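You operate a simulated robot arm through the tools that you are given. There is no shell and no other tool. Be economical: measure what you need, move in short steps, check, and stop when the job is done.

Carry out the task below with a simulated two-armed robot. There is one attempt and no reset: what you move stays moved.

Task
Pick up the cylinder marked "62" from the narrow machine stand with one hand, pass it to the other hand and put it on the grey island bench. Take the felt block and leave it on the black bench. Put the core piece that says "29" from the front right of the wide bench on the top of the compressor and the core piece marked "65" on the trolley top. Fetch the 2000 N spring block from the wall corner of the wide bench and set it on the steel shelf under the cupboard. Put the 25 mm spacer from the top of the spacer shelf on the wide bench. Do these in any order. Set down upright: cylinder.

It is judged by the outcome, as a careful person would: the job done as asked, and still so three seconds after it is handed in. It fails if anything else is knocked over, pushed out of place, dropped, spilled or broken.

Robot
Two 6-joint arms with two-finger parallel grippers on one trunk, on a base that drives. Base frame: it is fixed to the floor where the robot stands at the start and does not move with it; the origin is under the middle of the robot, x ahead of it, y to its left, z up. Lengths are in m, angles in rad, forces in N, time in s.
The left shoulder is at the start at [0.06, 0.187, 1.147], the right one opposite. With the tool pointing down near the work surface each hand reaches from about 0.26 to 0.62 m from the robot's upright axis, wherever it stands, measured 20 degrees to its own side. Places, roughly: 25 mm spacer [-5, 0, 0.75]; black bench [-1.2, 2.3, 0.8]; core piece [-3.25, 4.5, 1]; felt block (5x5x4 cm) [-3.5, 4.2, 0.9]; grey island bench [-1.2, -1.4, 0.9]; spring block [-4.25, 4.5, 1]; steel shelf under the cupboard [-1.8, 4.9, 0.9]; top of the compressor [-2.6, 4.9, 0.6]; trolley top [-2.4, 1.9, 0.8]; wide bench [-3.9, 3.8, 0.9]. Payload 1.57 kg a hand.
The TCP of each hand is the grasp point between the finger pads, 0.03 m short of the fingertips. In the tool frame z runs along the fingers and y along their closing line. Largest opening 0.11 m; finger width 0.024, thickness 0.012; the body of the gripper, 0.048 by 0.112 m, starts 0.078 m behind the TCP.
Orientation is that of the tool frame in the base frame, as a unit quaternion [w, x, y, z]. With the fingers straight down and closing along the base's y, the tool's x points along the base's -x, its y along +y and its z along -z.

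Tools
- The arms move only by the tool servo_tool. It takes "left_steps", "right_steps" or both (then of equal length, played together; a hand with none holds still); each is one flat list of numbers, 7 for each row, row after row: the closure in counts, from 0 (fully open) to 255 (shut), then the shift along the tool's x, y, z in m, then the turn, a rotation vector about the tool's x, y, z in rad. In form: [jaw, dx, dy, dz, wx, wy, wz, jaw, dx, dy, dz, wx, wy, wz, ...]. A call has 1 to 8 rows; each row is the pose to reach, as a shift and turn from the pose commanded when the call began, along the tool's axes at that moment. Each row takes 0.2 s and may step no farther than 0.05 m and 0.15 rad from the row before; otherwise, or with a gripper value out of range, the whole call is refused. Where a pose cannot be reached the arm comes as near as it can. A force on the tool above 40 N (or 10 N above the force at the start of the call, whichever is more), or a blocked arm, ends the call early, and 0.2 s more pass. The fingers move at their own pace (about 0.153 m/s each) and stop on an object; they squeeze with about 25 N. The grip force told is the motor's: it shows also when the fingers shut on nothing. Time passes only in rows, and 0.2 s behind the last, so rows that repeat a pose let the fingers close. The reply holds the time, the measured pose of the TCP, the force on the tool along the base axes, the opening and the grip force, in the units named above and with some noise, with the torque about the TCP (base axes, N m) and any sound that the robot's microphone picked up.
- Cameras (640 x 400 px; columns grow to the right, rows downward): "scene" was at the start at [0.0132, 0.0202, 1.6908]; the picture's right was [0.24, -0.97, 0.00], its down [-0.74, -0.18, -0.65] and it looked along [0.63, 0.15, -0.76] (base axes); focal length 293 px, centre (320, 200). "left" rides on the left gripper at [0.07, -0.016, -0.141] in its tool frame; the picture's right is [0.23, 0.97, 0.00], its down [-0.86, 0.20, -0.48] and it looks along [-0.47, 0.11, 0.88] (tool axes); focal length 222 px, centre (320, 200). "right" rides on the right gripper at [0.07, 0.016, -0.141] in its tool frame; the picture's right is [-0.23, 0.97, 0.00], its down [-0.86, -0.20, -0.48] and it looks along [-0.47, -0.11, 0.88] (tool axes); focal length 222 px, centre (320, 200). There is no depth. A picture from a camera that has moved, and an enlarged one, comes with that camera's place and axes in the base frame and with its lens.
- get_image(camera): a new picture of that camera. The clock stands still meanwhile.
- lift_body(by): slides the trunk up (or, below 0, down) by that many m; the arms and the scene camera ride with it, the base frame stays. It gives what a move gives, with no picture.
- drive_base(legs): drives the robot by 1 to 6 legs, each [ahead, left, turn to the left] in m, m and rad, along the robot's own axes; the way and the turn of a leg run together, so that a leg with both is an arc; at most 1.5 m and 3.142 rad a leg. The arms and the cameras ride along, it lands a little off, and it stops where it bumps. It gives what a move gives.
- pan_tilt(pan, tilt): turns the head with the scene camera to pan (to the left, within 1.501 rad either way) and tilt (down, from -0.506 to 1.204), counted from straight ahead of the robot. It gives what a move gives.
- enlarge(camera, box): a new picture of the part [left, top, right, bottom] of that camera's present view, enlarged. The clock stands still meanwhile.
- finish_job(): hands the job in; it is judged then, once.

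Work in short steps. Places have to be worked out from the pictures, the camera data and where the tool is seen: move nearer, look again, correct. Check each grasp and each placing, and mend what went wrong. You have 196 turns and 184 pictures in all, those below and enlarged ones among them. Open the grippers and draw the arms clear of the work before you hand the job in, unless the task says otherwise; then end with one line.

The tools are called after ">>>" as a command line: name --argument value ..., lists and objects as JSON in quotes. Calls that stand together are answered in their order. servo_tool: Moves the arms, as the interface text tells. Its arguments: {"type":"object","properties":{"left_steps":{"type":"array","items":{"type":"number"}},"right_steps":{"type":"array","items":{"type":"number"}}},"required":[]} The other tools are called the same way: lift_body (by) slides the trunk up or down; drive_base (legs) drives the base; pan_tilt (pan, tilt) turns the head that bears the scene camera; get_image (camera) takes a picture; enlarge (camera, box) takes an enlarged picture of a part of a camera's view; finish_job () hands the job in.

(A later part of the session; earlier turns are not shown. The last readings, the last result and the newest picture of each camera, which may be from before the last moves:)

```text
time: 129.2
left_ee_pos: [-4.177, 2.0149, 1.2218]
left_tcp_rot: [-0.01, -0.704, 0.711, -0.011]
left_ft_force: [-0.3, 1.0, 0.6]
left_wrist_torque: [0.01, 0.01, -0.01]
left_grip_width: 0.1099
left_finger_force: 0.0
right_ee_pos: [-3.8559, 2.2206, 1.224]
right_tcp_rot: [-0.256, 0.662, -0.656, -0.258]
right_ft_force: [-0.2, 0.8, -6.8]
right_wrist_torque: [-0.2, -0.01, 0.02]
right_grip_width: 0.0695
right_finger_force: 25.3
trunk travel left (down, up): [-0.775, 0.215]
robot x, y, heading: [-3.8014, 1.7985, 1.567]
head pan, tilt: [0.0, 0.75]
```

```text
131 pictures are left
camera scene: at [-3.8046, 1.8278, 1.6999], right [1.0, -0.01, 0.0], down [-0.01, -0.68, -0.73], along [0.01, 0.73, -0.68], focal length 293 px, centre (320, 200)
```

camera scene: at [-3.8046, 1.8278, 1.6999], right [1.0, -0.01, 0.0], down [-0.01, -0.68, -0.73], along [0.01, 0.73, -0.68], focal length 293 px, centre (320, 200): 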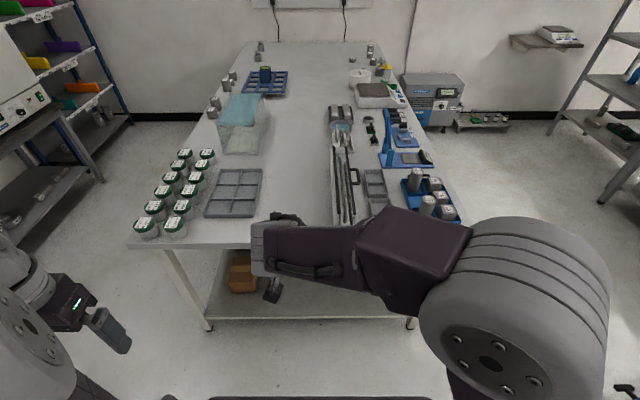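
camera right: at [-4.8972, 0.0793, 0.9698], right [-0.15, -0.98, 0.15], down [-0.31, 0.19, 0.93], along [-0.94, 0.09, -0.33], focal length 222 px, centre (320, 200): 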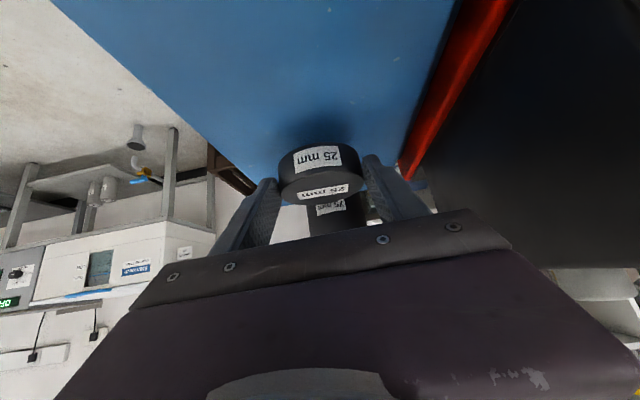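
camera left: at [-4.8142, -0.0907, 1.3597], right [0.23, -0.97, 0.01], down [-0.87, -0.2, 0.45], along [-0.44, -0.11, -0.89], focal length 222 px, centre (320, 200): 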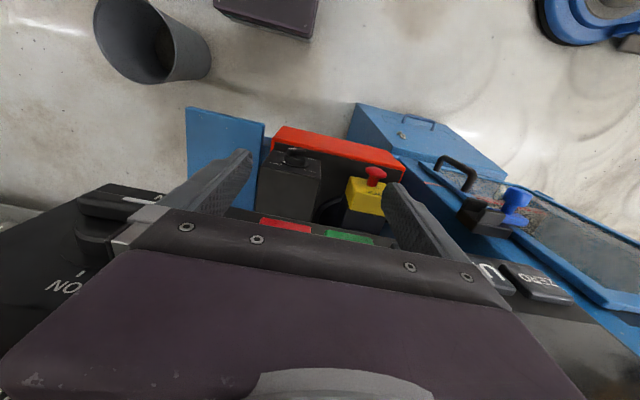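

Near edge is at y≈2.46 and the free strip is centred on x≈-3.9. Moving up so the spacer is over it, then lowering the trunk part way.

>>> drive_base --legs '[[0.31, 0.045, 0]]'

>>> lift_body --by -0.2

>>> get_image --camera "scene"

>>> get_image --camera "right"

```text
time: 131.4
left_ee_pos: [-4.2188, 2.3238, 1.2233]
left_tcp_rot: [-0.01, -0.703, 0.711, -0.009]
left_ft_force: [-0.4, -0.6, 0.3]
left_wrist_torque: [0.02, -0.02, 0.05]
left_grip_width: 0.11
left_finger_force: 0.1
right_ee_pos: [-3.8979, 2.5303, 1.2242]
right_tcp_rot: [-0.258, 0.661, -0.656, -0.259]
right_ft_force: [-0.5, -0.5, -7.1]
right_wrist_torque: [-0.17, -0.03, 0.01]
right_grip_width: 0.0696
right_finger_force: 24.6
trunk travel left (down, up): [-0.775, 0.215]
robot x, y, heading: [-3.8456, 2.1133, 1.564]
head pan, tilt: [0.0, 0.75]
```

```text
time: 133.5
left_ee_pos: [-4.2189, 2.3253, 1.0222]
left_tcp_rot: [-0.011, -0.703, 0.711, -0.01]
left_ft_force: [-0.6, 0.1, 0.7]
left_wrist_torque: [0.01, -0.03, -0.02]
left_grip_width: 0.1102
left_finger_force: 0.0
right_ee_pos: [-3.898, 2.532, 1.0241]
right_tcp_rot: [-0.257, 0.661, -0.657, -0.257]
right_ft_force: [0.2, -0.2, -7.0]
right_wrist_torque: [-0.2, -0.01, 0.0]
right_grip_width: 0.0696
right_finger_force: 25.6
trunk travel left (down, up): [-0.575, 0.415]
robot x, y, heading: [-3.8439, 2.1124, 1.562]
head pan, tilt: [0.0, 0.75]
```

```text
130 pictures are left
camera scene: at [-3.8458, 2.1382, 1.4999], right [1.0, -0.01, 0.0], down [-0.01, -0.68, -0.73], along [0.01, 0.73, -0.68], focal length 293 px, centre (320, 200)
```

scene: 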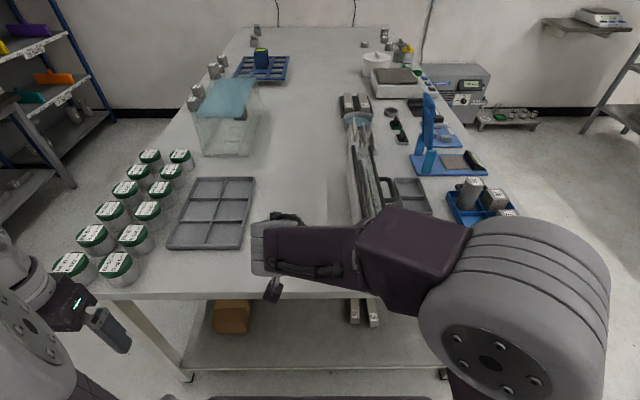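

```text
129 pictures are left
camera right: at [-3.9127, 2.3835, 1.0797], right [-0.98, 0.16, 0.15], down [0.2, 0.31, 0.93], along [0.1, 0.94, -0.33], focal length 222 px, centre (320, 200)
```

right: 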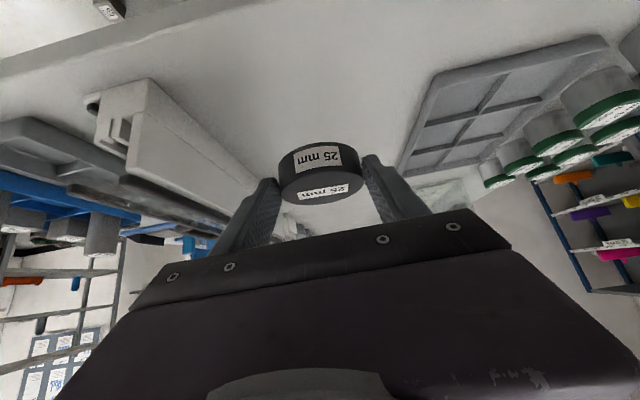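

The spot is clear. Moving forward 4 cm and down to just above the bench.

>>> servo_tool --right_steps '[255, -0.015, 0, 0.014, 0, 0, 0, 255, -0.029, 0, 0.027, 0, 0, 0, 255, -0.009, 0, 0.049, 0, 0, 0, 255, 0.011, 0, 0.07, 0, 0, 0, 255, 0.0275, 0, 0.0884, 0, 0, 0]'

>>> get_image --camera "right"

```text
time: 134.7
left_ee_pos: [-4.2189, 2.3264, 1.0222]
left_tcp_rot: [-0.01, -0.703, 0.711, -0.012]
left_ft_force: [0.3, 0.4, -0.3]
left_wrist_torque: [0.04, -0.01, 0.01]
left_grip_width: 0.1098
left_finger_force: 0.0
right_ee_pos: [-3.898, 2.5719, 0.939]
right_tcp_rot: [-0.256, 0.661, -0.656, -0.258]
right_ft_force: [0.6, -0.1, -6.0]
right_wrist_torque: [-0.17, 0.02, 0.0]
right_grip_width: 0.0696
right_finger_force: 24.9
trunk travel left (down, up): [-0.575, 0.415]
robot x, y, heading: [-3.8441, 2.1108, 1.564]
head pan, tilt: [0.0, 0.75]
```

```text
128 pictures are left
camera right: at [-3.913, 2.4243, 0.9953], right [-0.98, 0.16, 0.15], down [0.2, 0.31, 0.93], along [0.1, 0.94, -0.33], focal length 222 px, centre (320, 200)
```

right: 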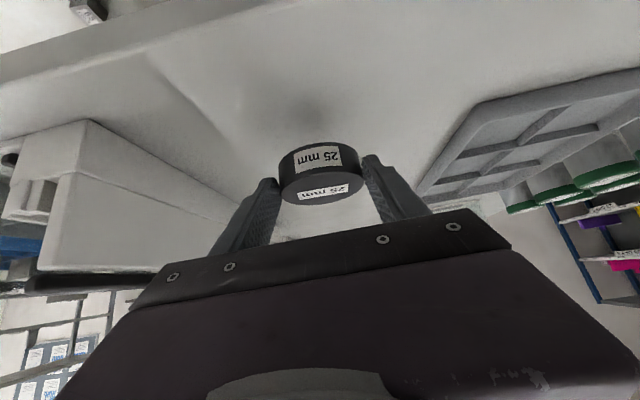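

Descending in 3 mm steps until the 7 N load transfers.

>>> servo_tool --right_steps '[255, 0.002, 0, 0.0022, 0, 0, 0, 255, 0.0041, 0, 0.0044, 0, 0, 0, 255, 0.0061, 0, 0.0066, 0, 0, 0]'

```text
time: 135.5
left_ee_pos: [-4.2201, 2.3259, 1.0219]
left_tcp_rot: [-0.011, -0.703, 0.711, -0.01]
left_ft_force: [-0.1, 0.8, -0.5]
left_wrist_torque: [0.0, -0.02, 0.02]
left_grip_width: 0.1102
left_finger_force: 0.1
right_ee_pos: [-3.898, 2.5702, 0.9311]
right_tcp_rot: [-0.256, 0.661, -0.656, -0.258]
right_ft_force: [-0.4, 0.6, -7.9]
right_wrist_torque: [-0.13, 0.0, 0.02]
right_grip_width: 0.0692
right_finger_force: 24.7
trunk travel left (down, up): [-0.575, 0.415]
robot x, y, heading: [-3.8434, 2.1132, 1.563]
head pan, tilt: [0.0, 0.75]
```

>>> servo_tool --right_steps '[255, 0.002, 0, 0.0022, 0, 0, 0, 255, 0.0041, 0, 0.0044, 0, 0, 0, 255, 0.0061, 0, 0.0066, 0, 0, 0]'

```text
time: 136.3
left_ee_pos: [-4.219, 2.3253, 1.0221]
left_tcp_rot: [-0.01, -0.703, 0.711, -0.011]
left_ft_force: [0.0, -1.0, -0.3]
left_wrist_torque: [0.0, 0.0, -0.04]
left_grip_width: 0.1099
left_finger_force: 0.0
right_ee_pos: [-3.8989, 2.5706, 0.9228]
right_tcp_rot: [-0.256, 0.662, -0.655, -0.258]
right_ft_force: [-0.4, 0.4, -7.3]
right_wrist_torque: [-0.17, 0.01, -0.01]
right_grip_width: 0.0697
right_finger_force: 24.7
trunk travel left (down, up): [-0.575, 0.415]
robot x, y, heading: [-3.8459, 2.1127, 1.557]
head pan, tilt: [0.0, 0.75]
```

No contact yet; continuing.

>>> servo_tool --right_steps '[255, 0.002, 0, 0.0022, 0, 0, 0, 255, 0.0041, 0, 0.0044, 0, 0, 0, 255, 0.0061, 0, 0.0066, 0, 0, 0, 255, 0.0082, 0, 0.0088, 0, 0, 0]'

>>> get_image --camera "right"

```text
time: 137.3
left_ee_pos: [-4.2193, 2.3255, 1.0219]
left_tcp_rot: [-0.01, -0.703, 0.711, -0.01]
left_ft_force: [-0.1, -0.6, 0.1]
left_wrist_torque: [0.0, 0.03, 0.0]
left_grip_width: 0.1101
left_finger_force: 0.2
right_ee_pos: [-3.8987, 2.5707, 0.9102]
right_tcp_rot: [-0.257, 0.661, -0.656, -0.258]
right_ft_force: [0.3, 0.0, -7.1]
right_wrist_torque: [-0.17, 0.0, 0.0]
right_grip_width: 0.0694
right_finger_force: 24.9
trunk travel left (down, up): [-0.575, 0.415]
robot x, y, heading: [-3.8414, 2.1109, 1.56]
head pan, tilt: [0.0, 0.75]
```

```text
127 pictures are left
camera right: at [-3.9133, 2.4231, 0.9657], right [-0.98, 0.16, 0.15], down [0.2, 0.31, 0.93], along [0.1, 0.94, -0.33], focal length 222 px, centre (320, 200)
```

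right: 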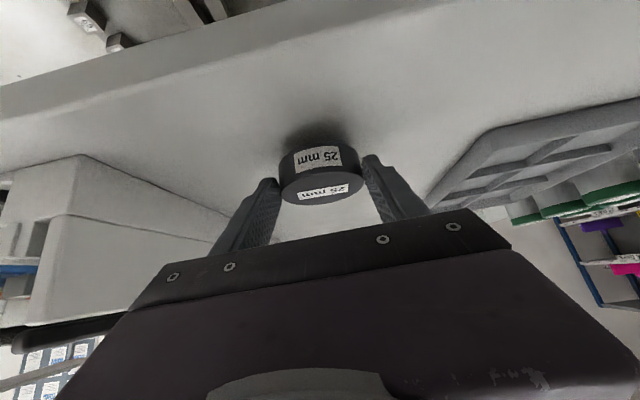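

Shadow is closing in; a few more millimetres.

>>> servo_tool --right_steps '[255, 0.002, 0, 0.0022, 0, 0, 0, 255, 0.0041, 0, 0.0044, 0, 0, 0, 255, 0.0061, 0, 0.0066, 0, 0, 0]'

```text
time: 138.1
left_ee_pos: [-4.2187, 2.3255, 1.0221]
left_tcp_rot: [-0.009, -0.703, 0.711, -0.011]
left_ft_force: [-0.7, -0.3, -0.4]
left_wrist_torque: [0.0, -0.01, 0.01]
left_grip_width: 0.1101
left_finger_force: 0.0
right_ee_pos: [-3.8982, 2.5702, 0.9012]
right_tcp_rot: [-0.256, 0.662, -0.655, -0.258]
right_ft_force: [-0.3, -0.6, -8.2]
right_wrist_torque: [-0.17, 0.01, -0.01]
right_grip_width: 0.0697
right_finger_force: 24.9
trunk travel left (down, up): [-0.575, 0.415]
robot x, y, heading: [-3.8418, 2.1124, 1.558]
head pan, tilt: [0.0, 0.75]
```

>>> servo_tool --right_steps '[255, 0.002, 0, 0.0022, 0, 0, 0, 255, 0.0041, 0, 0.0044, 0, 0, 0, 255, 0.0061, 0, 0.0066, 0, 0, 0, 255, 0.0082, 0, 0.0088, 0, 0, 0]'

>>> get_image --camera "right"

```text
time: 139.1
left_ee_pos: [-4.2189, 2.3232, 1.0228]
left_tcp_rot: [-0.01, -0.703, 0.711, -0.01]
left_ft_force: [0.5, 0.5, 0.9]
left_wrist_torque: [0.0, 0.01, 0.02]
left_grip_width: 0.1101
left_finger_force: 0.1
right_ee_pos: [-3.8976, 2.5701, 0.8928]
right_tcp_rot: [-0.258, 0.66, -0.655, -0.261]
right_ft_force: [0.1, 2.6, 22.0]
right_wrist_torque: [0.69, -0.04, 0.0]
right_grip_width: 0.0693
right_finger_force: 25.3
trunk travel left (down, up): [-0.575, 0.415]
robot x, y, heading: [-3.842, 2.1129, 1.56]
head pan, tilt: [0.0, 0.75]
```

```text
126 pictures are left
camera right: at [-3.9132, 2.4222, 0.9472], right [-0.97, 0.16, 0.16], down [0.2, 0.3, 0.93], along [0.1, 0.94, -0.32], focal length 222 px, centre (320, 200)
```

right: 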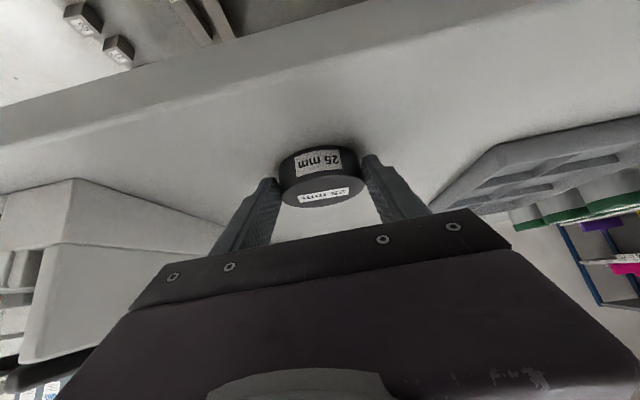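

Contact. Ease 2 mm up, open, and raise the hand straight up.

>>> servo_tool --right_steps '[255, -0.0014, 0, -0.0015, 0, 0, 0, 150, -0.0014, 0, -0.0015, 0, 0, 0, 40, -0.0014, 0, -0.0015, 0, 0, 0, 40, -0.0014, 0, -0.0015, 0, 0, 0, 40, -0.02, 0, -0.022, 0, 0, 0, 40, -0.05, 0, -0.054, 0, 0, 0, 40, -0.08, 0, -0.086, 0, 0, 0, 0, -0.1, 0, -0.108, 0, 0, 0]'

>>> get_image --camera "right"

```text
time: 140.9
left_ee_pos: [-4.2193, 2.3251, 1.0225]
left_tcp_rot: [-0.01, -0.703, 0.711, -0.009]
left_ft_force: [-0.5, 0.6, 0.3]
left_wrist_torque: [-0.03, -0.02, 0.04]
left_grip_width: 0.11
left_finger_force: 0.0
right_ee_pos: [-3.8973, 2.5704, 1.0376]
right_tcp_rot: [-0.256, 0.661, -0.656, -0.258]
right_ft_force: [0.5, 0.9, 0.4]
right_wrist_torque: [-0.01, -0.03, -0.01]
right_grip_width: 0.1101
right_finger_force: 0.0
trunk travel left (down, up): [-0.575, 0.415]
robot x, y, heading: [-3.845, 2.112, 1.561]
head pan, tilt: [0.0, 0.75]
```

```text
125 pictures are left
camera right: at [-3.9124, 2.423, 1.0929], right [-0.98, 0.16, 0.15], down [0.2, 0.31, 0.93], along [0.1, 0.94, -0.33], focal length 222 px, centre (320, 200)
```

right: 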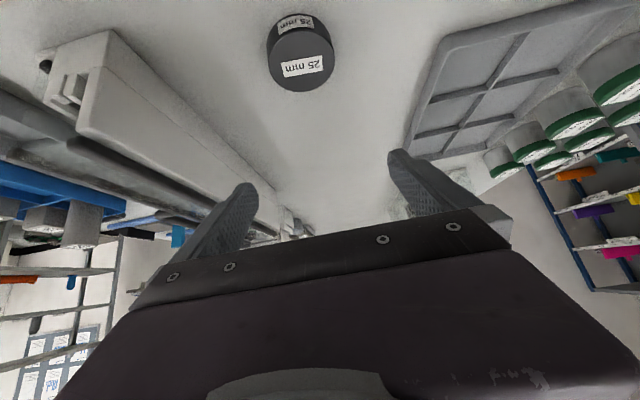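

The spacer sits flat on the wide bench. I'll straighten the right hand, raise the trunk and move around to the bench's right (+x) side.

>>> servo_tool --right_steps '[0, 0, 0, -0.02, 0, 0.15, 0, 0, 0, 0, -0.04, 0, 0.3, 0, 0, 0, 0, -0.06, 0, 0.45, 0, 0, 0, 0, -0.08, 0, 0.6, 0, 0, 0, 0, -0.1, 0, 0.75, 0]'

>>> lift_body --by 0.35

>>> drive_base --legs '[[-0.38, 0, 0], [0, -0.95, 0]]'

>>> get_image --camera "scene"

```text
time: 142.1
left_ee_pos: [-4.2196, 2.3249, 1.0216]
left_tcp_rot: [-0.009, -0.703, 0.711, -0.011]
left_ft_force: [-0.4, 0.3, 0.3]
left_wrist_torque: [-0.02, 0.02, -0.04]
left_grip_width: 0.11
left_finger_force: 0.0
right_ee_pos: [-3.898, 2.5039, 1.1116]
right_tcp_rot: [0.003, 0.711, -0.703, 0.003]
right_ft_force: [0.4, 0.1, 0.2]
right_wrist_torque: [0.01, -0.03, 0.02]
right_grip_width: 0.1102
right_finger_force: 0.0
trunk travel left (down, up): [-0.575, 0.415]
robot x, y, heading: [-3.843, 2.1129, 1.568]
head pan, tilt: [0.0, 0.75]
```

```text
time: 145.6
left_ee_pos: [-4.2197, 2.3258, 1.3729]
left_tcp_rot: [-0.01, -0.703, 0.711, -0.01]
left_ft_force: [0.5, -0.3, -0.5]
left_wrist_torque: [0.04, -0.01, 0.03]
left_grip_width: 0.1102
left_finger_force: 0.0
right_ee_pos: [-3.8976, 2.5035, 1.4613]
right_tcp_rot: [0.002, 0.71, -0.704, 0.003]
right_ft_force: [-0.2, -0.4, -0.2]
right_wrist_torque: [-0.02, -0.01, 0.0]
right_grip_width: 0.11
right_finger_force: 0.0
trunk travel left (down, up): [-0.925, 0.065]
robot x, y, heading: [-3.8436, 2.111, 1.564]
head pan, tilt: [0.0, 0.75]
```

```text
time: 152.5
left_ee_pos: [-3.2753, 1.9326, 1.3727]
left_tcp_rot: [-0.01, -0.701, 0.713, -0.011]
left_ft_force: [0.0, 0.1, -0.5]
left_wrist_torque: [-0.02, 0.01, 0.0]
left_grip_width: 0.1099
left_finger_force: 0.0
right_ee_pos: [-2.9525, 2.1084, 1.4591]
right_tcp_rot: [0.002, 0.708, -0.706, 0.002]
right_ft_force: [-0.2, 0.7, -0.7]
right_wrist_torque: [0.01, -0.05, 0.0]
right_grip_width: 0.1102
right_finger_force: 0.0
trunk travel left (down, up): [-0.925, 0.065]
robot x, y, heading: [-2.8991, 1.7181, 1.556]
head pan, tilt: [0.0, 0.75]
```

```text
124 pictures are left
camera scene: at [-2.9041, 1.7418, 1.8498], right [1.0, -0.02, 0.0], down [-0.01, -0.68, -0.73], along [0.01, 0.73, -0.68], focal length 293 px, centre (320, 200)
```

scene: 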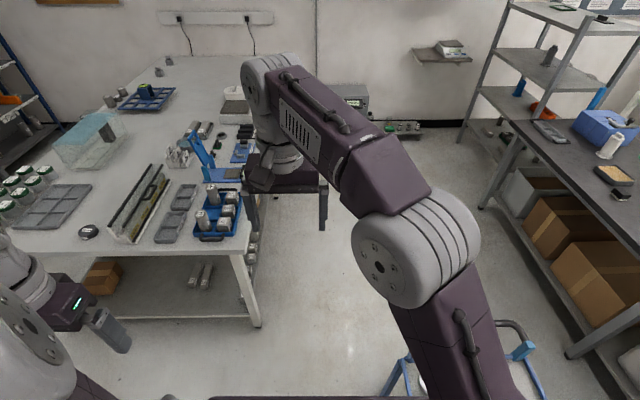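

The lane is clear. Driving up and turning left to face the bench's right side near y≈3.9.

>>> drive_base --legs '[[1.4, -0.05, 0.015], [0.75, -0.05, 0], [0, 0, 1.57]]'

>>> get_image --camera "scene"

>>> get_image --camera "right"

```text
time: 167.1
left_ee_pos: [-2.9935, 3.5032, 1.3729]
left_tcp_rot: [0.0, 1.0, 0.001, 0.014]
left_ft_force: [0.3, 0.4, 0.9]
left_wrist_torque: [0.0, 0.0, -0.02]
left_grip_width: 0.1099
left_finger_force: 0.0
right_ee_pos: [-3.1754, 3.8217, 1.4611]
right_tcp_rot: [0.0, 1.0, 0.011, 0.003]
right_ft_force: [0.4, 0.2, 0.2]
right_wrist_torque: [0.01, -0.02, -0.01]
right_grip_width: 0.1098
right_finger_force: 0.0
trunk travel left (down, up): [-0.925, 0.065]
robot x, y, heading: [-2.7869, 3.8802, -3.141]
head pan, tilt: [0.0, 0.75]
```

```text
123 pictures are left
camera scene: at [-2.8113, 3.8827, 1.8498], right [0.0, 1.0, 0.0], down [0.68, 0.0, -0.73], along [-0.73, 0.0, -0.68], focal length 293 px, centre (320, 200)
```

scene: 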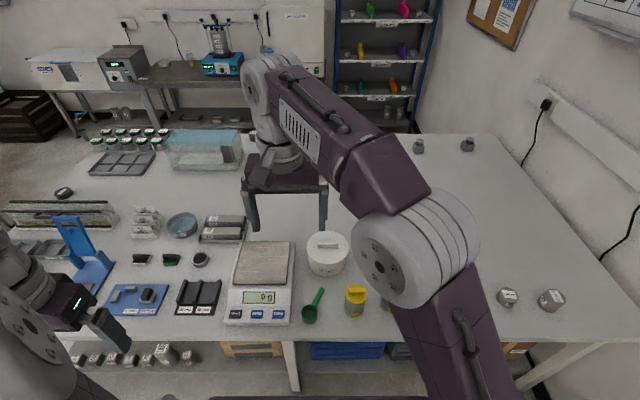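

```text
122 pictures are left
camera right: at [-3.1063, 3.8074, 1.6015], right [-0.21, -0.98, 0.0], down [-0.86, 0.18, 0.47], along [-0.46, 0.1, -0.88], focal length 222 px, centre (320, 200)
```

right: 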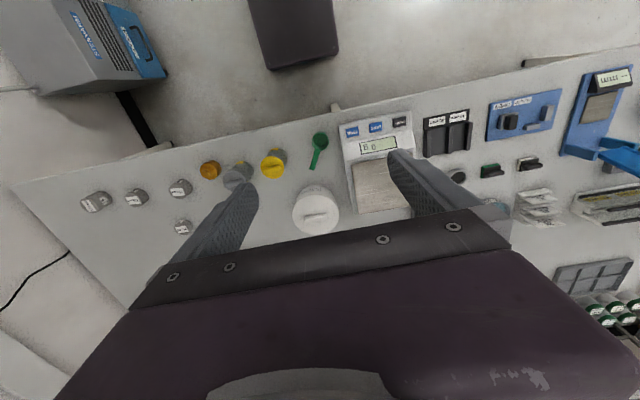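

Several core pieces stand on the front right. Zooming in to read the labels.

>>> enlarge --camera "right" --box '[60, 140, 300, 270]'

>>> enlarge --camera "scene" --box '[380, 110, 620, 330]'

```text
2.67 times, centred on (180, 205) of right
camera zoom: at [-3.1063, 3.8074, 1.6015], right [-0.21, -0.98, 0.0], down [-0.86, 0.18, 0.47], along [-0.46, 0.1, -0.88], focal length 592 px, centre (693, 187)
```

zoom: 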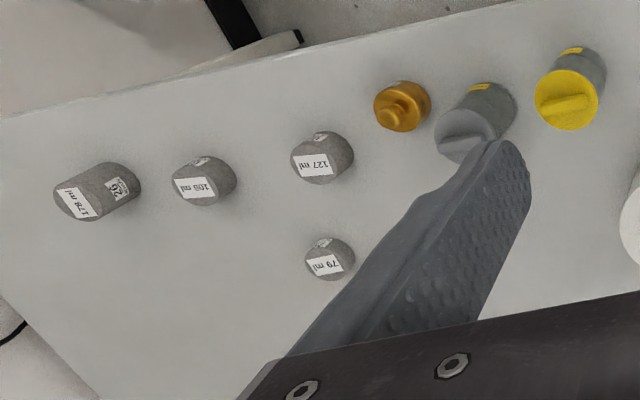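

```text
1.82 times, centred on (500, 220) of scene
camera zoom: at [-2.8113, 3.8827, 1.8498], right [0.0, 1.0, 0.0], down [0.68, 0.0, -0.73], along [-0.73, 0.0, -0.68], focal length 532 px, centre (-7, 164)
```

zoom: 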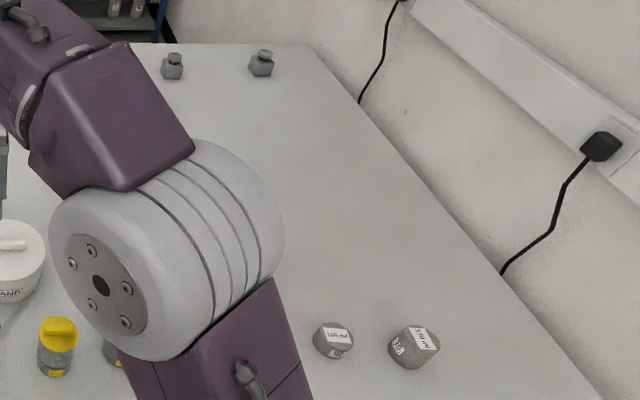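

The tops show volumes and the sides carry numbers. I'll strafe right 0.33 m, lower a bit, and look closer.

>>> drive_base --legs '[[0, -0.33, 0]]'

>>> servo_tool --right_steps '[0, 0.0, -0.04, 0, 0, 0, 0, 0, 0.0, -0.08, 0, 0, 0, 0, 0, 0.0, -0.12, 0, 0, 0, 0, 0, 0.0, -0.16, 0, 0, 0, 0]'

>>> lift_body --by -0.25

>>> get_image --camera "scene"

>>> get_image --camera "right"

```text
time: 169.2
left_ee_pos: [-2.995, 3.828, 1.3703]
left_tcp_rot: [-0.002, 1.0, 0.002, 0.015]
left_ft_force: [-0.4, 1.0, -0.9]
left_wrist_torque: [0.03, 0.0, -0.04]
left_grip_width: 0.1101
left_finger_force: 0.0
right_ee_pos: [-3.177, 4.1456, 1.4616]
right_tcp_rot: [-0.002, 1.0, 0.012, 0.002]
right_ft_force: [-0.5, 0.5, 0.1]
right_wrist_torque: [0.03, 0.02, 0.04]
right_grip_width: 0.1102
right_finger_force: 0.0
trunk travel left (down, up): [-0.925, 0.065]
robot x, y, heading: [-2.7878, 4.2095, -3.14]
head pan, tilt: [0.0, 0.75]
```

```text
time: 170.2
left_ee_pos: [-2.9949, 3.8334, 1.3729]
left_tcp_rot: [0.0, 1.0, 0.002, 0.015]
left_ft_force: [0.0, 0.3, -0.9]
left_wrist_torque: [-0.03, 0.0, 0.0]
left_grip_width: 0.1099
left_finger_force: 0.2
right_ee_pos: [-3.1798, 4.3116, 1.46]
right_tcp_rot: [0.001, 1.0, 0.011, 0.003]
right_ft_force: [-1.1, -0.2, -0.4]
right_wrist_torque: [-0.03, -0.01, -0.01]
right_grip_width: 0.1099
right_finger_force: 0.2
trunk travel left (down, up): [-0.925, 0.065]
robot x, y, heading: [-2.7868, 4.2094, -3.135]
head pan, tilt: [0.0, 0.75]
```

```text
time: 172.8
left_ee_pos: [-2.9947, 3.8312, 1.1224]
left_tcp_rot: [0.001, 1.0, 0.001, 0.015]
left_ft_force: [0.3, -0.2, 0.3]
left_wrist_torque: [0.0, -0.04, 0.0]
left_grip_width: 0.1099
left_finger_force: 0.1
right_ee_pos: [-3.1814, 4.3088, 1.2104]
right_tcp_rot: [0.0, 1.0, 0.011, 0.003]
right_ft_force: [-0.1, 0.9, -0.7]
right_wrist_torque: [0.0, 0.0, -0.01]
right_grip_width: 0.1098
right_finger_force: 0.1
trunk travel left (down, up): [-0.675, 0.315]
robot x, y, heading: [-2.7875, 4.2094, -3.136]
head pan, tilt: [0.0, 0.75]
```

```text
119 pictures are left
camera scene: at [-2.8125, 4.2109, 1.5999], right [-0.01, 1.0, 0.0], down [0.68, 0.0, -0.73], along [-0.73, 0.0, -0.68], focal length 293 px, centre (320, 200)
```

scene: 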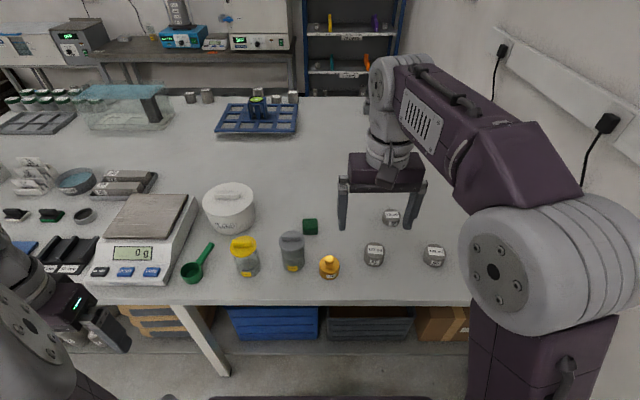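

```text
118 pictures are left
camera right: at [-3.1112, 4.2943, 1.3513], right [-0.2, -0.98, 0.0], down [-0.86, 0.18, 0.47], along [-0.46, 0.1, -0.88], focal length 222 px, centre (320, 200)
```

right: 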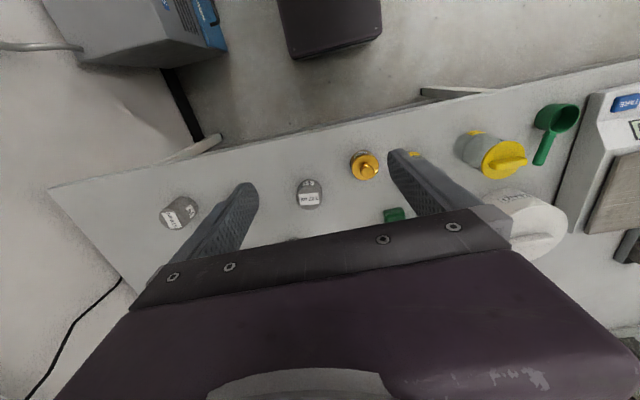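

The green block at about [-3.44, 4.18] is the felt block. Zooming on the core pieces.

>>> enlarge --camera "scene" --box '[340, 200, 460, 275]'

>>> enlarge --camera "scene" --box '[180, 80, 310, 145]'

>>> enlarge --camera "right" --box '[140, 150, 420, 240]'

```text
5.33 times, centred on (400, 238) of scene
camera zoom: at [-2.8125, 4.2109, 1.5999], right [-0.01, 1.0, 0.0], down [0.68, 0.0, -0.73], along [-0.73, 0.0, -0.68], focal length 1561 px, centre (-107, 0)
```

zoom: 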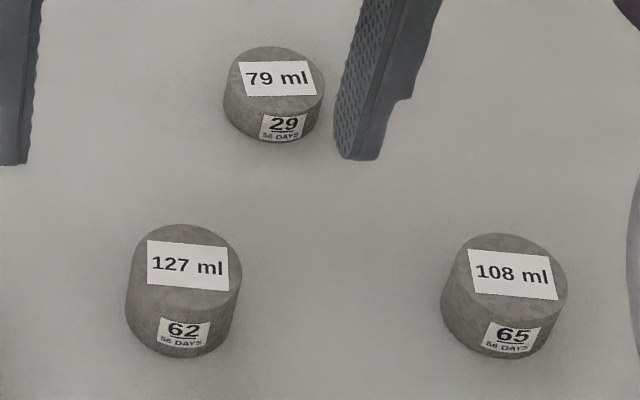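

```text
4.92 times, centred on (245, 112) of scene
camera zoom: at [-2.8125, 4.2109, 1.5999], right [-0.01, 1.0, 0.0], down [0.68, 0.0, -0.73], along [-0.73, 0.0, -0.68], focal length 1441 px, centre (689, 631)
```

zoom: 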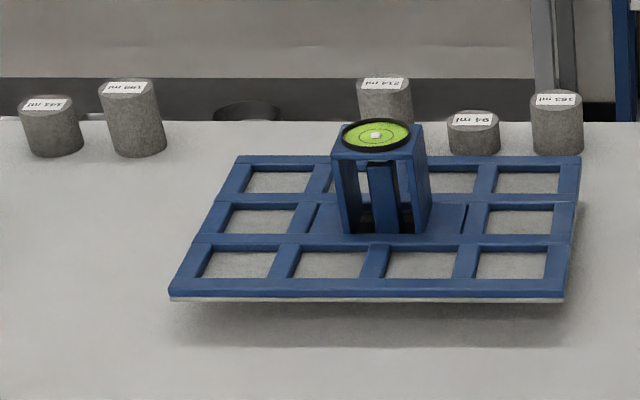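

```text
2.29 times, centred on (280, 195) of right
camera zoom: at [-3.1112, 4.2943, 1.3513], right [-0.2, -0.98, 0.0], down [-0.86, 0.18, 0.47], along [-0.46, 0.1, -0.88], focal length 508 px, centre (411, 211)
```

zoom: 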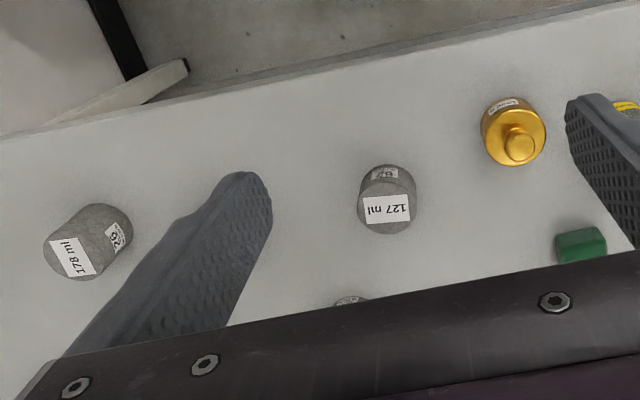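

"29" (79 ml) is at ≈[-3.51, 4.45], "65" (108 ml) at ≈[-3.35, 4.55]. I'll move closer so "29" is in reach of the right hand.

>>> drive_base --legs '[[0.13, -0.05, 0]]'

>>> servo_tool --right_steps '[0, -0.04, -0.023, 0.03, 0, 0, 0, 0, -0.08, -0.046, 0.06, 0, 0, 0, 0, -0.12, -0.07, 0.09, 0, 0, 0, 0, -0.15, -0.083, 0.13, 0, 0, 0]'

>>> get_image --camera "right"

>>> get_image --camera "scene"

```text
time: 174.2
left_ee_pos: [-3.1221, 3.8794, 1.1229]
left_tcp_rot: [-0.001, 1.0, 0.002, 0.014]
left_ft_force: [0.0, 0.3, 0.5]
left_wrist_torque: [-0.02, 0.03, 0.04]
left_grip_width: 0.11
left_finger_force: 0.1
right_ee_pos: [-3.3085, 4.3576, 1.2096]
right_tcp_rot: [0.0, 1.0, 0.011, 0.002]
right_ft_force: [-0.5, 0.2, -0.2]
right_wrist_torque: [-0.02, 0.0, -0.03]
right_grip_width: 0.11
right_finger_force: 0.2
trunk travel left (down, up): [-0.675, 0.315]
robot x, y, heading: [-2.9144, 4.2574, -3.13]
head pan, tilt: [0.0, 0.75]
```

```text
refused: row 1 steps farther than a row can; nothing moved
```

```text
114 pictures are left
camera right: at [-3.2394, 4.3428, 1.3517], right [-0.2, -0.98, 0.0], down [-0.86, 0.18, 0.48], along [-0.47, 0.1, -0.88], focal length 222 px, centre (320, 200)
```

right: 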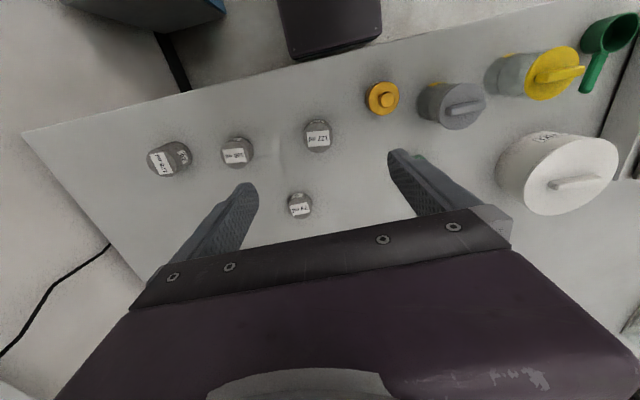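

```text
113 pictures are left
camera scene: at [-2.9405, 4.2593, 1.5999], right [-0.01, 1.0, 0.0], down [0.68, 0.0, -0.73], along [-0.73, 0.0, -0.68], focal length 293 px, centre (320, 200)
```

scene: 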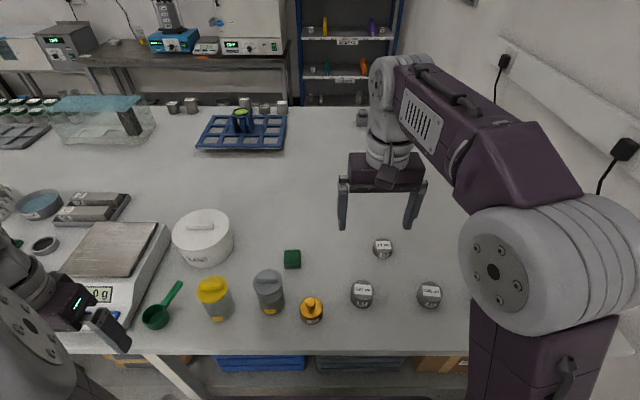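

"29" is at [-3.495, 4.448]. Moving the right hand above it.

>>> servo_tool --right_steps '[0, -0.031, -0.015, 0.028, 0, 0, 0, 0, -0.062, -0.03, 0.056, 0, 0, 0, 0, -0.093, -0.045, 0.084, 0, 0, 0, 0, -0.124, -0.06, 0.112, 0, 0, 0, 0, -0.155, -0.075, 0.14, 0, 0, 0, 0, -0.187, -0.09, 0.17, 0, 0, 0]'

>>> get_image --camera "right"

>>> get_image --camera "scene"

```text
time: 175.6
left_ee_pos: [-3.1261, 3.8809, 1.1226]
left_tcp_rot: [0.0, 1.0, 0.002, 0.016]
left_ft_force: [0.3, -0.2, -1.3]
left_wrist_torque: [0.01, -0.02, 0.01]
left_grip_width: 0.11
left_finger_force: 0.0
right_ee_pos: [-3.5, 4.4446, 1.0393]
right_tcp_rot: [0.0, 1.0, 0.012, 0.005]
right_ft_force: [-0.9, 0.2, -0.6]
right_wrist_torque: [0.01, -0.01, 0.01]
right_grip_width: 0.1102
right_finger_force: 0.0
trunk travel left (down, up): [-0.675, 0.315]
robot x, y, heading: [-2.9136, 4.2597, -3.139]
head pan, tilt: [0.0, 0.75]
```

```text
112 pictures are left
camera right: at [-3.4315, 4.43, 1.1799], right [-0.2, -0.98, 0.0], down [-0.86, 0.18, 0.47], along [-0.46, 0.1, -0.88], focal length 222 px, centre (320, 200)
```

right: 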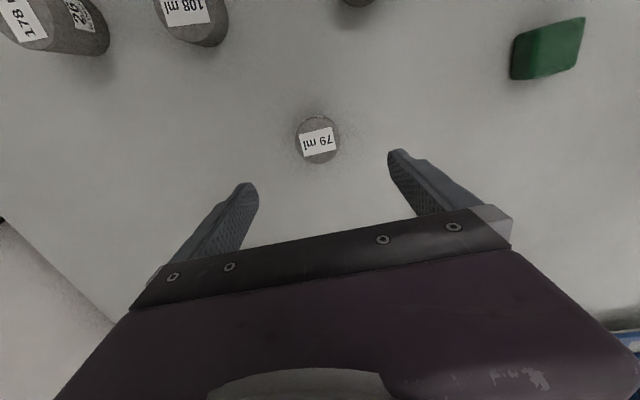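

```text
111 pictures are left
camera scene: at [-2.9456, 4.2611, 1.5999], right [-0.01, 1.0, 0.0], down [0.68, 0.0, -0.73], along [-0.73, 0.0, -0.68], focal length 293 px, centre (320, 200)
```

scene: 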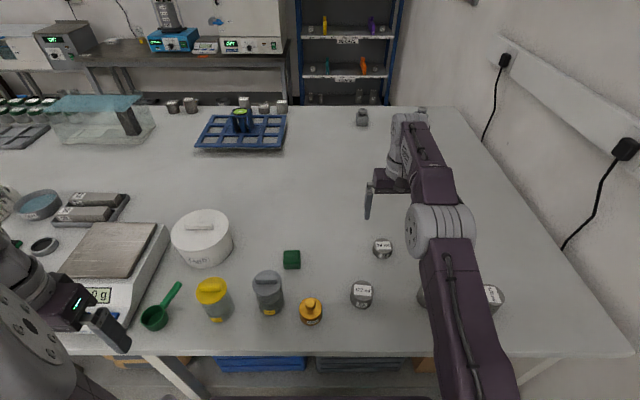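

Aligned. Lowering to z≈0.9.

>>> servo_tool --right_steps '[0, 0.002, -0.002, 0.04, 0, 0, 0, 0, 0.003, -0.003, 0.08, 0, 0, 0, 0, 0.004, -0.003, 0.115, 0, 0, 0, 0, 0.004, -0.003, 0.138, 0, 0, 0, 0, 0.004, -0.003, 0.138, 0, 0, 0]'

>>> get_image --camera "right"

```text
time: 176.8
left_ee_pos: [-3.1238, 3.8803, 1.1228]
left_tcp_rot: [0.001, 1.0, 0.003, 0.015]
left_ft_force: [-0.4, 0.2, -0.5]
left_wrist_torque: [0.02, 0.0, 0.02]
left_grip_width: 0.11
left_finger_force: 0.0
right_ee_pos: [-3.4948, 4.4458, 0.9032]
right_tcp_rot: [0.0, 1.0, 0.011, 0.002]
right_ft_force: [-0.4, -0.4, -0.2]
right_wrist_torque: [-0.01, 0.02, -0.02]
right_grip_width: 0.1101
right_finger_force: 0.0
trunk travel left (down, up): [-0.675, 0.315]
robot x, y, heading: [-2.915, 4.2595, -3.135]
head pan, tilt: [0.0, 0.75]
```

```text
110 pictures are left
camera right: at [-3.425, 4.4318, 1.043], right [-0.2, -0.98, 0.0], down [-0.86, 0.18, 0.48], along [-0.46, 0.1, -0.88], focal length 222 px, centre (320, 200)
```

right: 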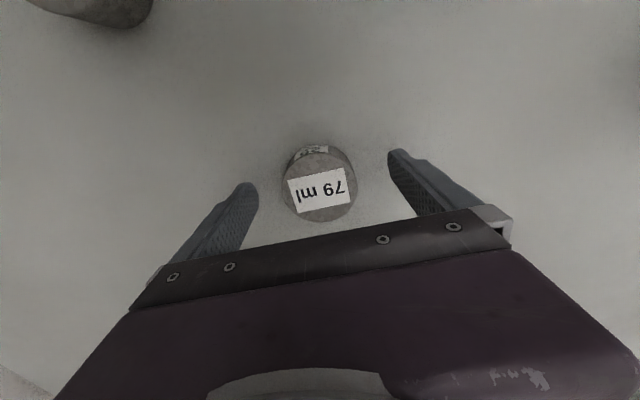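

Lower 4 mm and close.

>>> servo_tool --right_steps '[0, 0, 0, 0.004, 0, 0, 0, 255, 0, 0, 0.004, 0, 0, 0, 255, 0, 0, 0.004, 0, 0, 0, 255, 0, 0, 0.004, 0, 0, 0]'

>>> servo_tool --right_steps '[255, 0, 0, -0.02, 0, 0, 0, 255, 0, 0, -0.06, 0, 0, 0, 255, 0, 0, -0.1, 0, 0, 0, 255, 0, 0, -0.14, 0, 0, 0]'

>>> get_image --camera "right"

```text
time: 177.8
left_ee_pos: [-3.1244, 3.8794, 1.1223]
left_tcp_rot: [0.0, 1.0, 0.003, 0.015]
left_ft_force: [-0.3, -0.3, 0.2]
left_wrist_torque: [0.03, -0.03, 0.01]
left_grip_width: 0.11
left_finger_force: 0.1
right_ee_pos: [-3.4937, 4.4472, 0.897]
right_tcp_rot: [0.001, 1.0, 0.011, 0.002]
right_ft_force: [0.2, -0.3, -0.5]
right_wrist_torque: [0.0, 0.02, 0.03]
right_grip_width: 0.059
right_finger_force: 24.9
trunk travel left (down, up): [-0.675, 0.315]
robot x, y, heading: [-2.9196, 4.2584, -3.134]
head pan, tilt: [0.0, 0.75]
```

```text
time: 178.8
left_ee_pos: [-3.1241, 3.8792, 1.122]
left_tcp_rot: [0.0, 1.0, 0.002, 0.015]
left_ft_force: [0.2, -0.1, 0.2]
left_wrist_torque: [-0.03, 0.01, 0.0]
left_grip_width: 0.1099
left_finger_force: 0.0
right_ee_pos: [-3.493, 4.4482, 1.0385]
right_tcp_rot: [0.0, 1.0, 0.012, 0.002]
right_ft_force: [-0.3, -0.7, -1.4]
right_wrist_torque: [0.02, -0.03, 0.02]
right_grip_width: 0.0593
right_finger_force: 24.9
trunk travel left (down, up): [-0.675, 0.315]
robot x, y, heading: [-2.915, 4.2597, -3.135]
head pan, tilt: [0.0, 0.75]
```

```text
109 pictures are left
camera right: at [-3.424, 4.4325, 1.1797], right [-0.2, -0.98, 0.0], down [-0.86, 0.18, 0.47], along [-0.46, 0.1, -0.88], focal length 222 px, centre (320, 200)
```

right: 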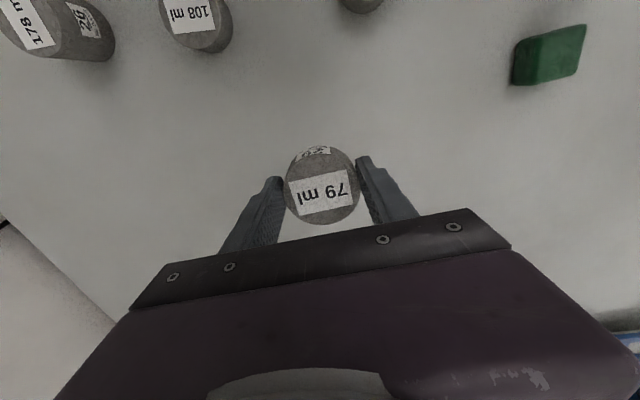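

"29" is held. I'll pull the right hand back, bring the left inward, back away from the bench and turn to face the compressor (+y).

>>> servo_tool --right_steps '[255, 0.04, 0, -0.02, 0, 0, 0, 255, 0.08, 0, -0.04, 0, 0, 0, 255, 0.12, 0, -0.06, 0, 0, 0, 255, 0.14, 0, -0.08, 0, 0, 0]' --left_steps '[0, -0.02, -0.035, -0.02, 0, 0, 0, 0, -0.04, -0.07, -0.04, 0, 0, 0, 0, -0.06, -0.105, -0.06, 0, 0, 0, 0, -0.08, -0.14, -0.08, 0, 0, 0]'

>>> drive_base --legs '[[-0.28, 0.15, 0], [0, 0, -1.57]]'

>>> get_image --camera "scene"

>>> get_image --camera "right"

```text
time: 179.8
left_ee_pos: [-3.2055, 4.0218, 1.2019]
left_tcp_rot: [-0.001, 1.0, 0.002, 0.015]
left_ft_force: [0.5, -0.1, 0.3]
left_wrist_torque: [-0.03, 0.03, -0.04]
left_grip_width: 0.1101
left_finger_force: 0.1
right_ee_pos: [-3.3554, 4.4502, 1.1182]
right_tcp_rot: [0.0, 1.0, 0.012, 0.003]
right_ft_force: [-0.2, -0.1, -2.2]
right_wrist_torque: [-0.04, 0.0, 0.01]
right_grip_width: 0.0594
right_finger_force: 25.1
trunk travel left (down, up): [-0.675, 0.315]
robot x, y, heading: [-2.9193, 4.2595, -3.137]
head pan, tilt: [0.0, 0.75]
```

```text
time: 185.7
left_ee_pos: [-2.8716, 4.401, 1.2004]
left_tcp_rot: [0.01, 0.708, -0.706, 0.011]
left_ft_force: [-0.4, 0.5, -0.4]
left_wrist_torque: [0.0, 0.01, 0.03]
left_grip_width: 0.1099
left_finger_force: 0.1
right_ee_pos: [-2.4432, 4.5485, 1.1195]
right_tcp_rot: [0.001, 0.714, -0.7, 0.002]
right_ft_force: [-0.2, -0.3, -1.8]
right_wrist_torque: [-0.01, -0.01, -0.05]
right_grip_width: 0.0592
right_finger_force: 25.0
trunk travel left (down, up): [-0.675, 0.315]
robot x, y, heading: [-2.6327, 4.1096, 1.574]
head pan, tilt: [0.0, 0.75]
```

```text
108 pictures are left
camera scene: at [-2.6365, 4.1358, 1.5998], right [1.0, 0.0, 0.0], down [0.0, -0.68, -0.73], along [0.0, 0.73, -0.68], focal length 293 px, centre (320, 200)
```

scene: 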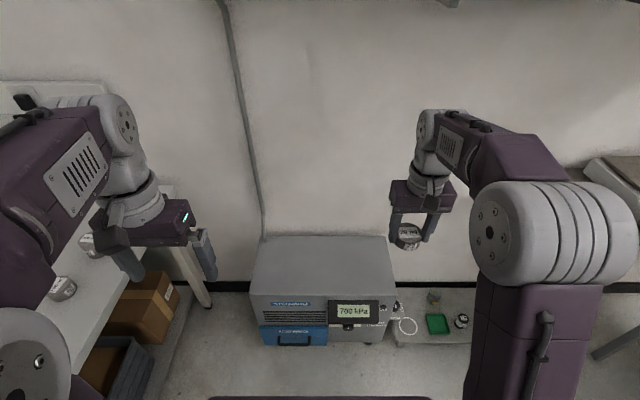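

```text
107 pictures are left
camera right: at [-2.4571, 4.4793, 1.2595], right [-0.98, 0.21, 0.0], down [0.18, 0.86, 0.47], along [0.1, 0.46, -0.88], focal length 222 px, centre (320, 200)
```

right: 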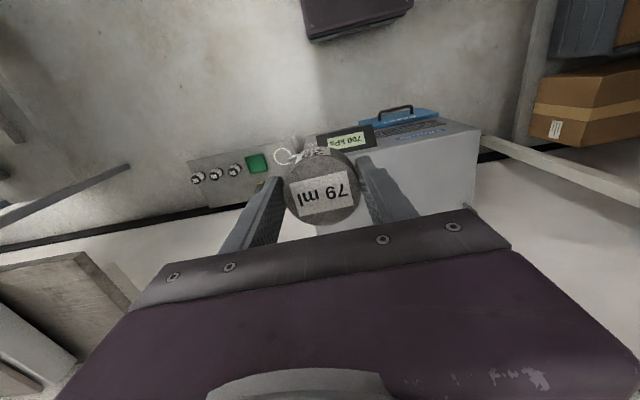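

Compressor top spans about x -2.9…-2.34, y 4.70…4.97. I'll bring the right hand to the robot's midline, drive forward 0.25, and lower the trunk.

>>> servo_tool --right_steps '[255, 0, 0.045, 0, 0, 0, 0, 255, 0, 0.09, 0, 0, 0, 0, 255, 0, 0.135, 0, 0, 0, 0, 255, 0, 0.16, 0, 0, 0, 0]'

>>> drive_base --legs '[[0.25, 0, 0]]'

>>> lift_body --by -0.35

>>> get_image --camera "scene"

>>> get_image --camera "right"

```text
time: 186.7
left_ee_pos: [-2.8734, 4.4006, 1.201]
left_tcp_rot: [0.01, 0.707, -0.707, 0.011]
left_ft_force: [-0.7, 0.0, -0.2]
left_wrist_torque: [-0.03, -0.02, 0.02]
left_grip_width: 0.11
left_finger_force: 0.0
right_ee_pos: [-2.6033, 4.5435, 1.1177]
right_tcp_rot: [0.002, 0.715, -0.7, 0.002]
right_ft_force: [-0.9, 0.6, -2.3]
right_wrist_torque: [0.0, -0.01, -0.01]
right_grip_width: 0.0589
right_finger_force: 25.0
trunk travel left (down, up): [-0.675, 0.315]
robot x, y, heading: [-2.6335, 4.1086, 1.573]
head pan, tilt: [0.0, 0.75]
```

```text
time: 188.5
left_ee_pos: [-2.8735, 4.6512, 1.2012]
left_tcp_rot: [0.01, 0.707, -0.707, 0.01]
left_ft_force: [-1.2, 0.0, -0.3]
left_wrist_torque: [-0.01, -0.01, -0.03]
left_grip_width: 0.11
left_finger_force: 0.0
right_ee_pos: [-2.6035, 4.7924, 1.1185]
right_tcp_rot: [0.001, 0.714, -0.7, 0.0]
right_ft_force: [-0.3, 0.0, -2.1]
right_wrist_torque: [0.0, -0.02, -0.02]
right_grip_width: 0.0593
right_finger_force: 25.1
trunk travel left (down, up): [-0.675, 0.315]
robot x, y, heading: [-2.6353, 4.3632, 1.577]
head pan, tilt: [0.0, 0.75]
```

```text
time: 191.9
left_ee_pos: [-2.8729, 4.6501, 0.8515]
left_tcp_rot: [0.01, 0.708, -0.706, 0.01]
left_ft_force: [0.1, 0.3, 0.9]
left_wrist_torque: [0.01, -0.03, 0.02]
left_grip_width: 0.11
left_finger_force: 0.1
right_ee_pos: [-2.6036, 4.7945, 0.7685]
right_tcp_rot: [0.002, 0.715, -0.699, 0.001]
right_ft_force: [0.0, 0.4, -1.9]
right_wrist_torque: [-0.02, -0.01, 0.0]
right_grip_width: 0.0593
right_finger_force: 25.3
trunk travel left (down, up): [-0.325, 0.665]
robot x, y, heading: [-2.6367, 4.3581, 1.574]
head pan, tilt: [0.0, 0.75]
```

```text
106 pictures are left
camera scene: at [-2.6375, 4.3858, 1.2499], right [1.0, 0.0, 0.0], down [0.0, -0.68, -0.73], along [0.0, 0.73, -0.68], focal length 293 px, centre (320, 200)
```

scene: 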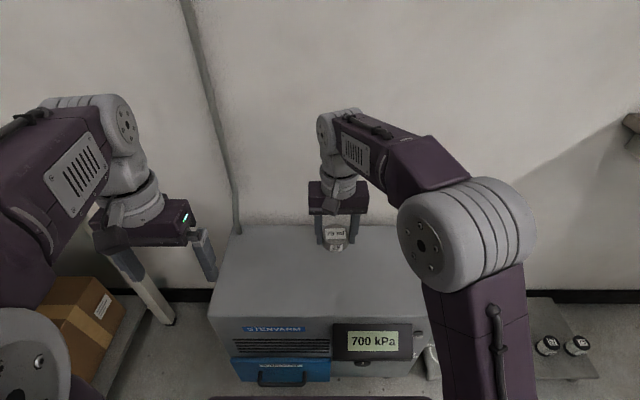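

```text
105 pictures are left
camera right: at [-2.6177, 4.725, 0.9094], right [-0.98, 0.21, 0.0], down [0.18, 0.86, 0.47], along [0.1, 0.46, -0.88], focal length 222 px, centre (320, 200)
```

right: 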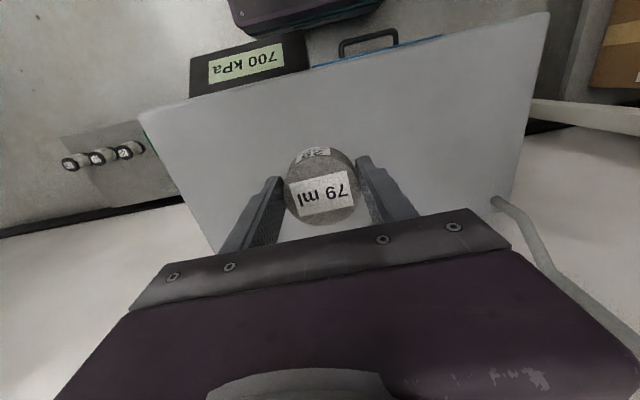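

Centred over the top. Lowering to about z 0.65, then feeling for contact.

>>> servo_tool --right_steps '[255, 0, 0, 0.04, 0, 0, 0, 255, 0, 0, 0.08, 0, 0, 0, 255, 0, 0, 0.11, 0, 0, 0, 255, 0, 0, 0.115, 0, 0, 0, 255, 0, 0, 0.12, 0, 0, 0]'

>>> get_image --camera "right"

```text
time: 193.1
left_ee_pos: [-2.8734, 4.6505, 0.8516]
left_tcp_rot: [0.011, 0.708, -0.706, 0.01]
left_ft_force: [-0.2, 0.3, -0.5]
left_wrist_torque: [-0.02, 0.01, 0.0]
left_grip_width: 0.1099
left_finger_force: 0.0
right_ee_pos: [-2.6025, 4.7952, 0.6485]
right_tcp_rot: [0.002, 0.714, -0.7, 0.001]
right_ft_force: [-0.5, 1.0, -1.6]
right_wrist_torque: [-0.01, -0.01, 0.01]
right_grip_width: 0.0592
right_finger_force: 25.4
trunk travel left (down, up): [-0.325, 0.665]
robot x, y, heading: [-2.6357, 4.3617, 1.572]
head pan, tilt: [0.0, 0.75]
```

```text
104 pictures are left
camera right: at [-2.6182, 4.7251, 0.7891], right [-0.98, 0.21, 0.0], down [0.18, 0.86, 0.47], along [0.1, 0.46, -0.88], focal length 222 px, centre (320, 200)
```

right: 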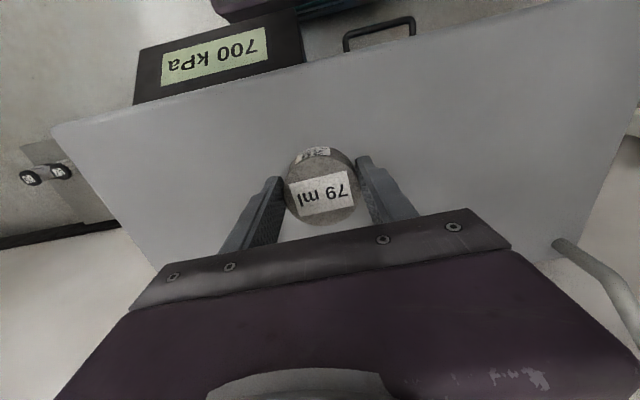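

>>> servo_tool --right_steps '[255, 0, 0, 0.006, 0, 0, 0, 255, 0, 0, 0.012, 0, 0, 0, 255, 0, 0, 0.018, 0, 0, 0, 255, 0, 0, 0.024, 0, 0, 0]'

```text
time: 194.1
left_ee_pos: [-2.8734, 4.6507, 0.8496]
left_tcp_rot: [0.01, 0.708, -0.707, 0.01]
left_ft_force: [-1.3, -1.0, -0.4]
left_wrist_torque: [-0.01, -0.02, -0.06]
left_grip_width: 0.11
left_finger_force: 0.0
right_ee_pos: [-2.603, 4.7935, 0.624]
right_tcp_rot: [0.002, 0.714, -0.7, 0.002]
right_ft_force: [0.0, 0.3, -2.3]
right_wrist_torque: [-0.02, 0.0, 0.04]
right_grip_width: 0.0591
right_finger_force: 24.8
trunk travel left (down, up): [-0.325, 0.665]
robot x, y, heading: [-2.6326, 4.3613, 1.572]
head pan, tilt: [0.0, 0.75]
```

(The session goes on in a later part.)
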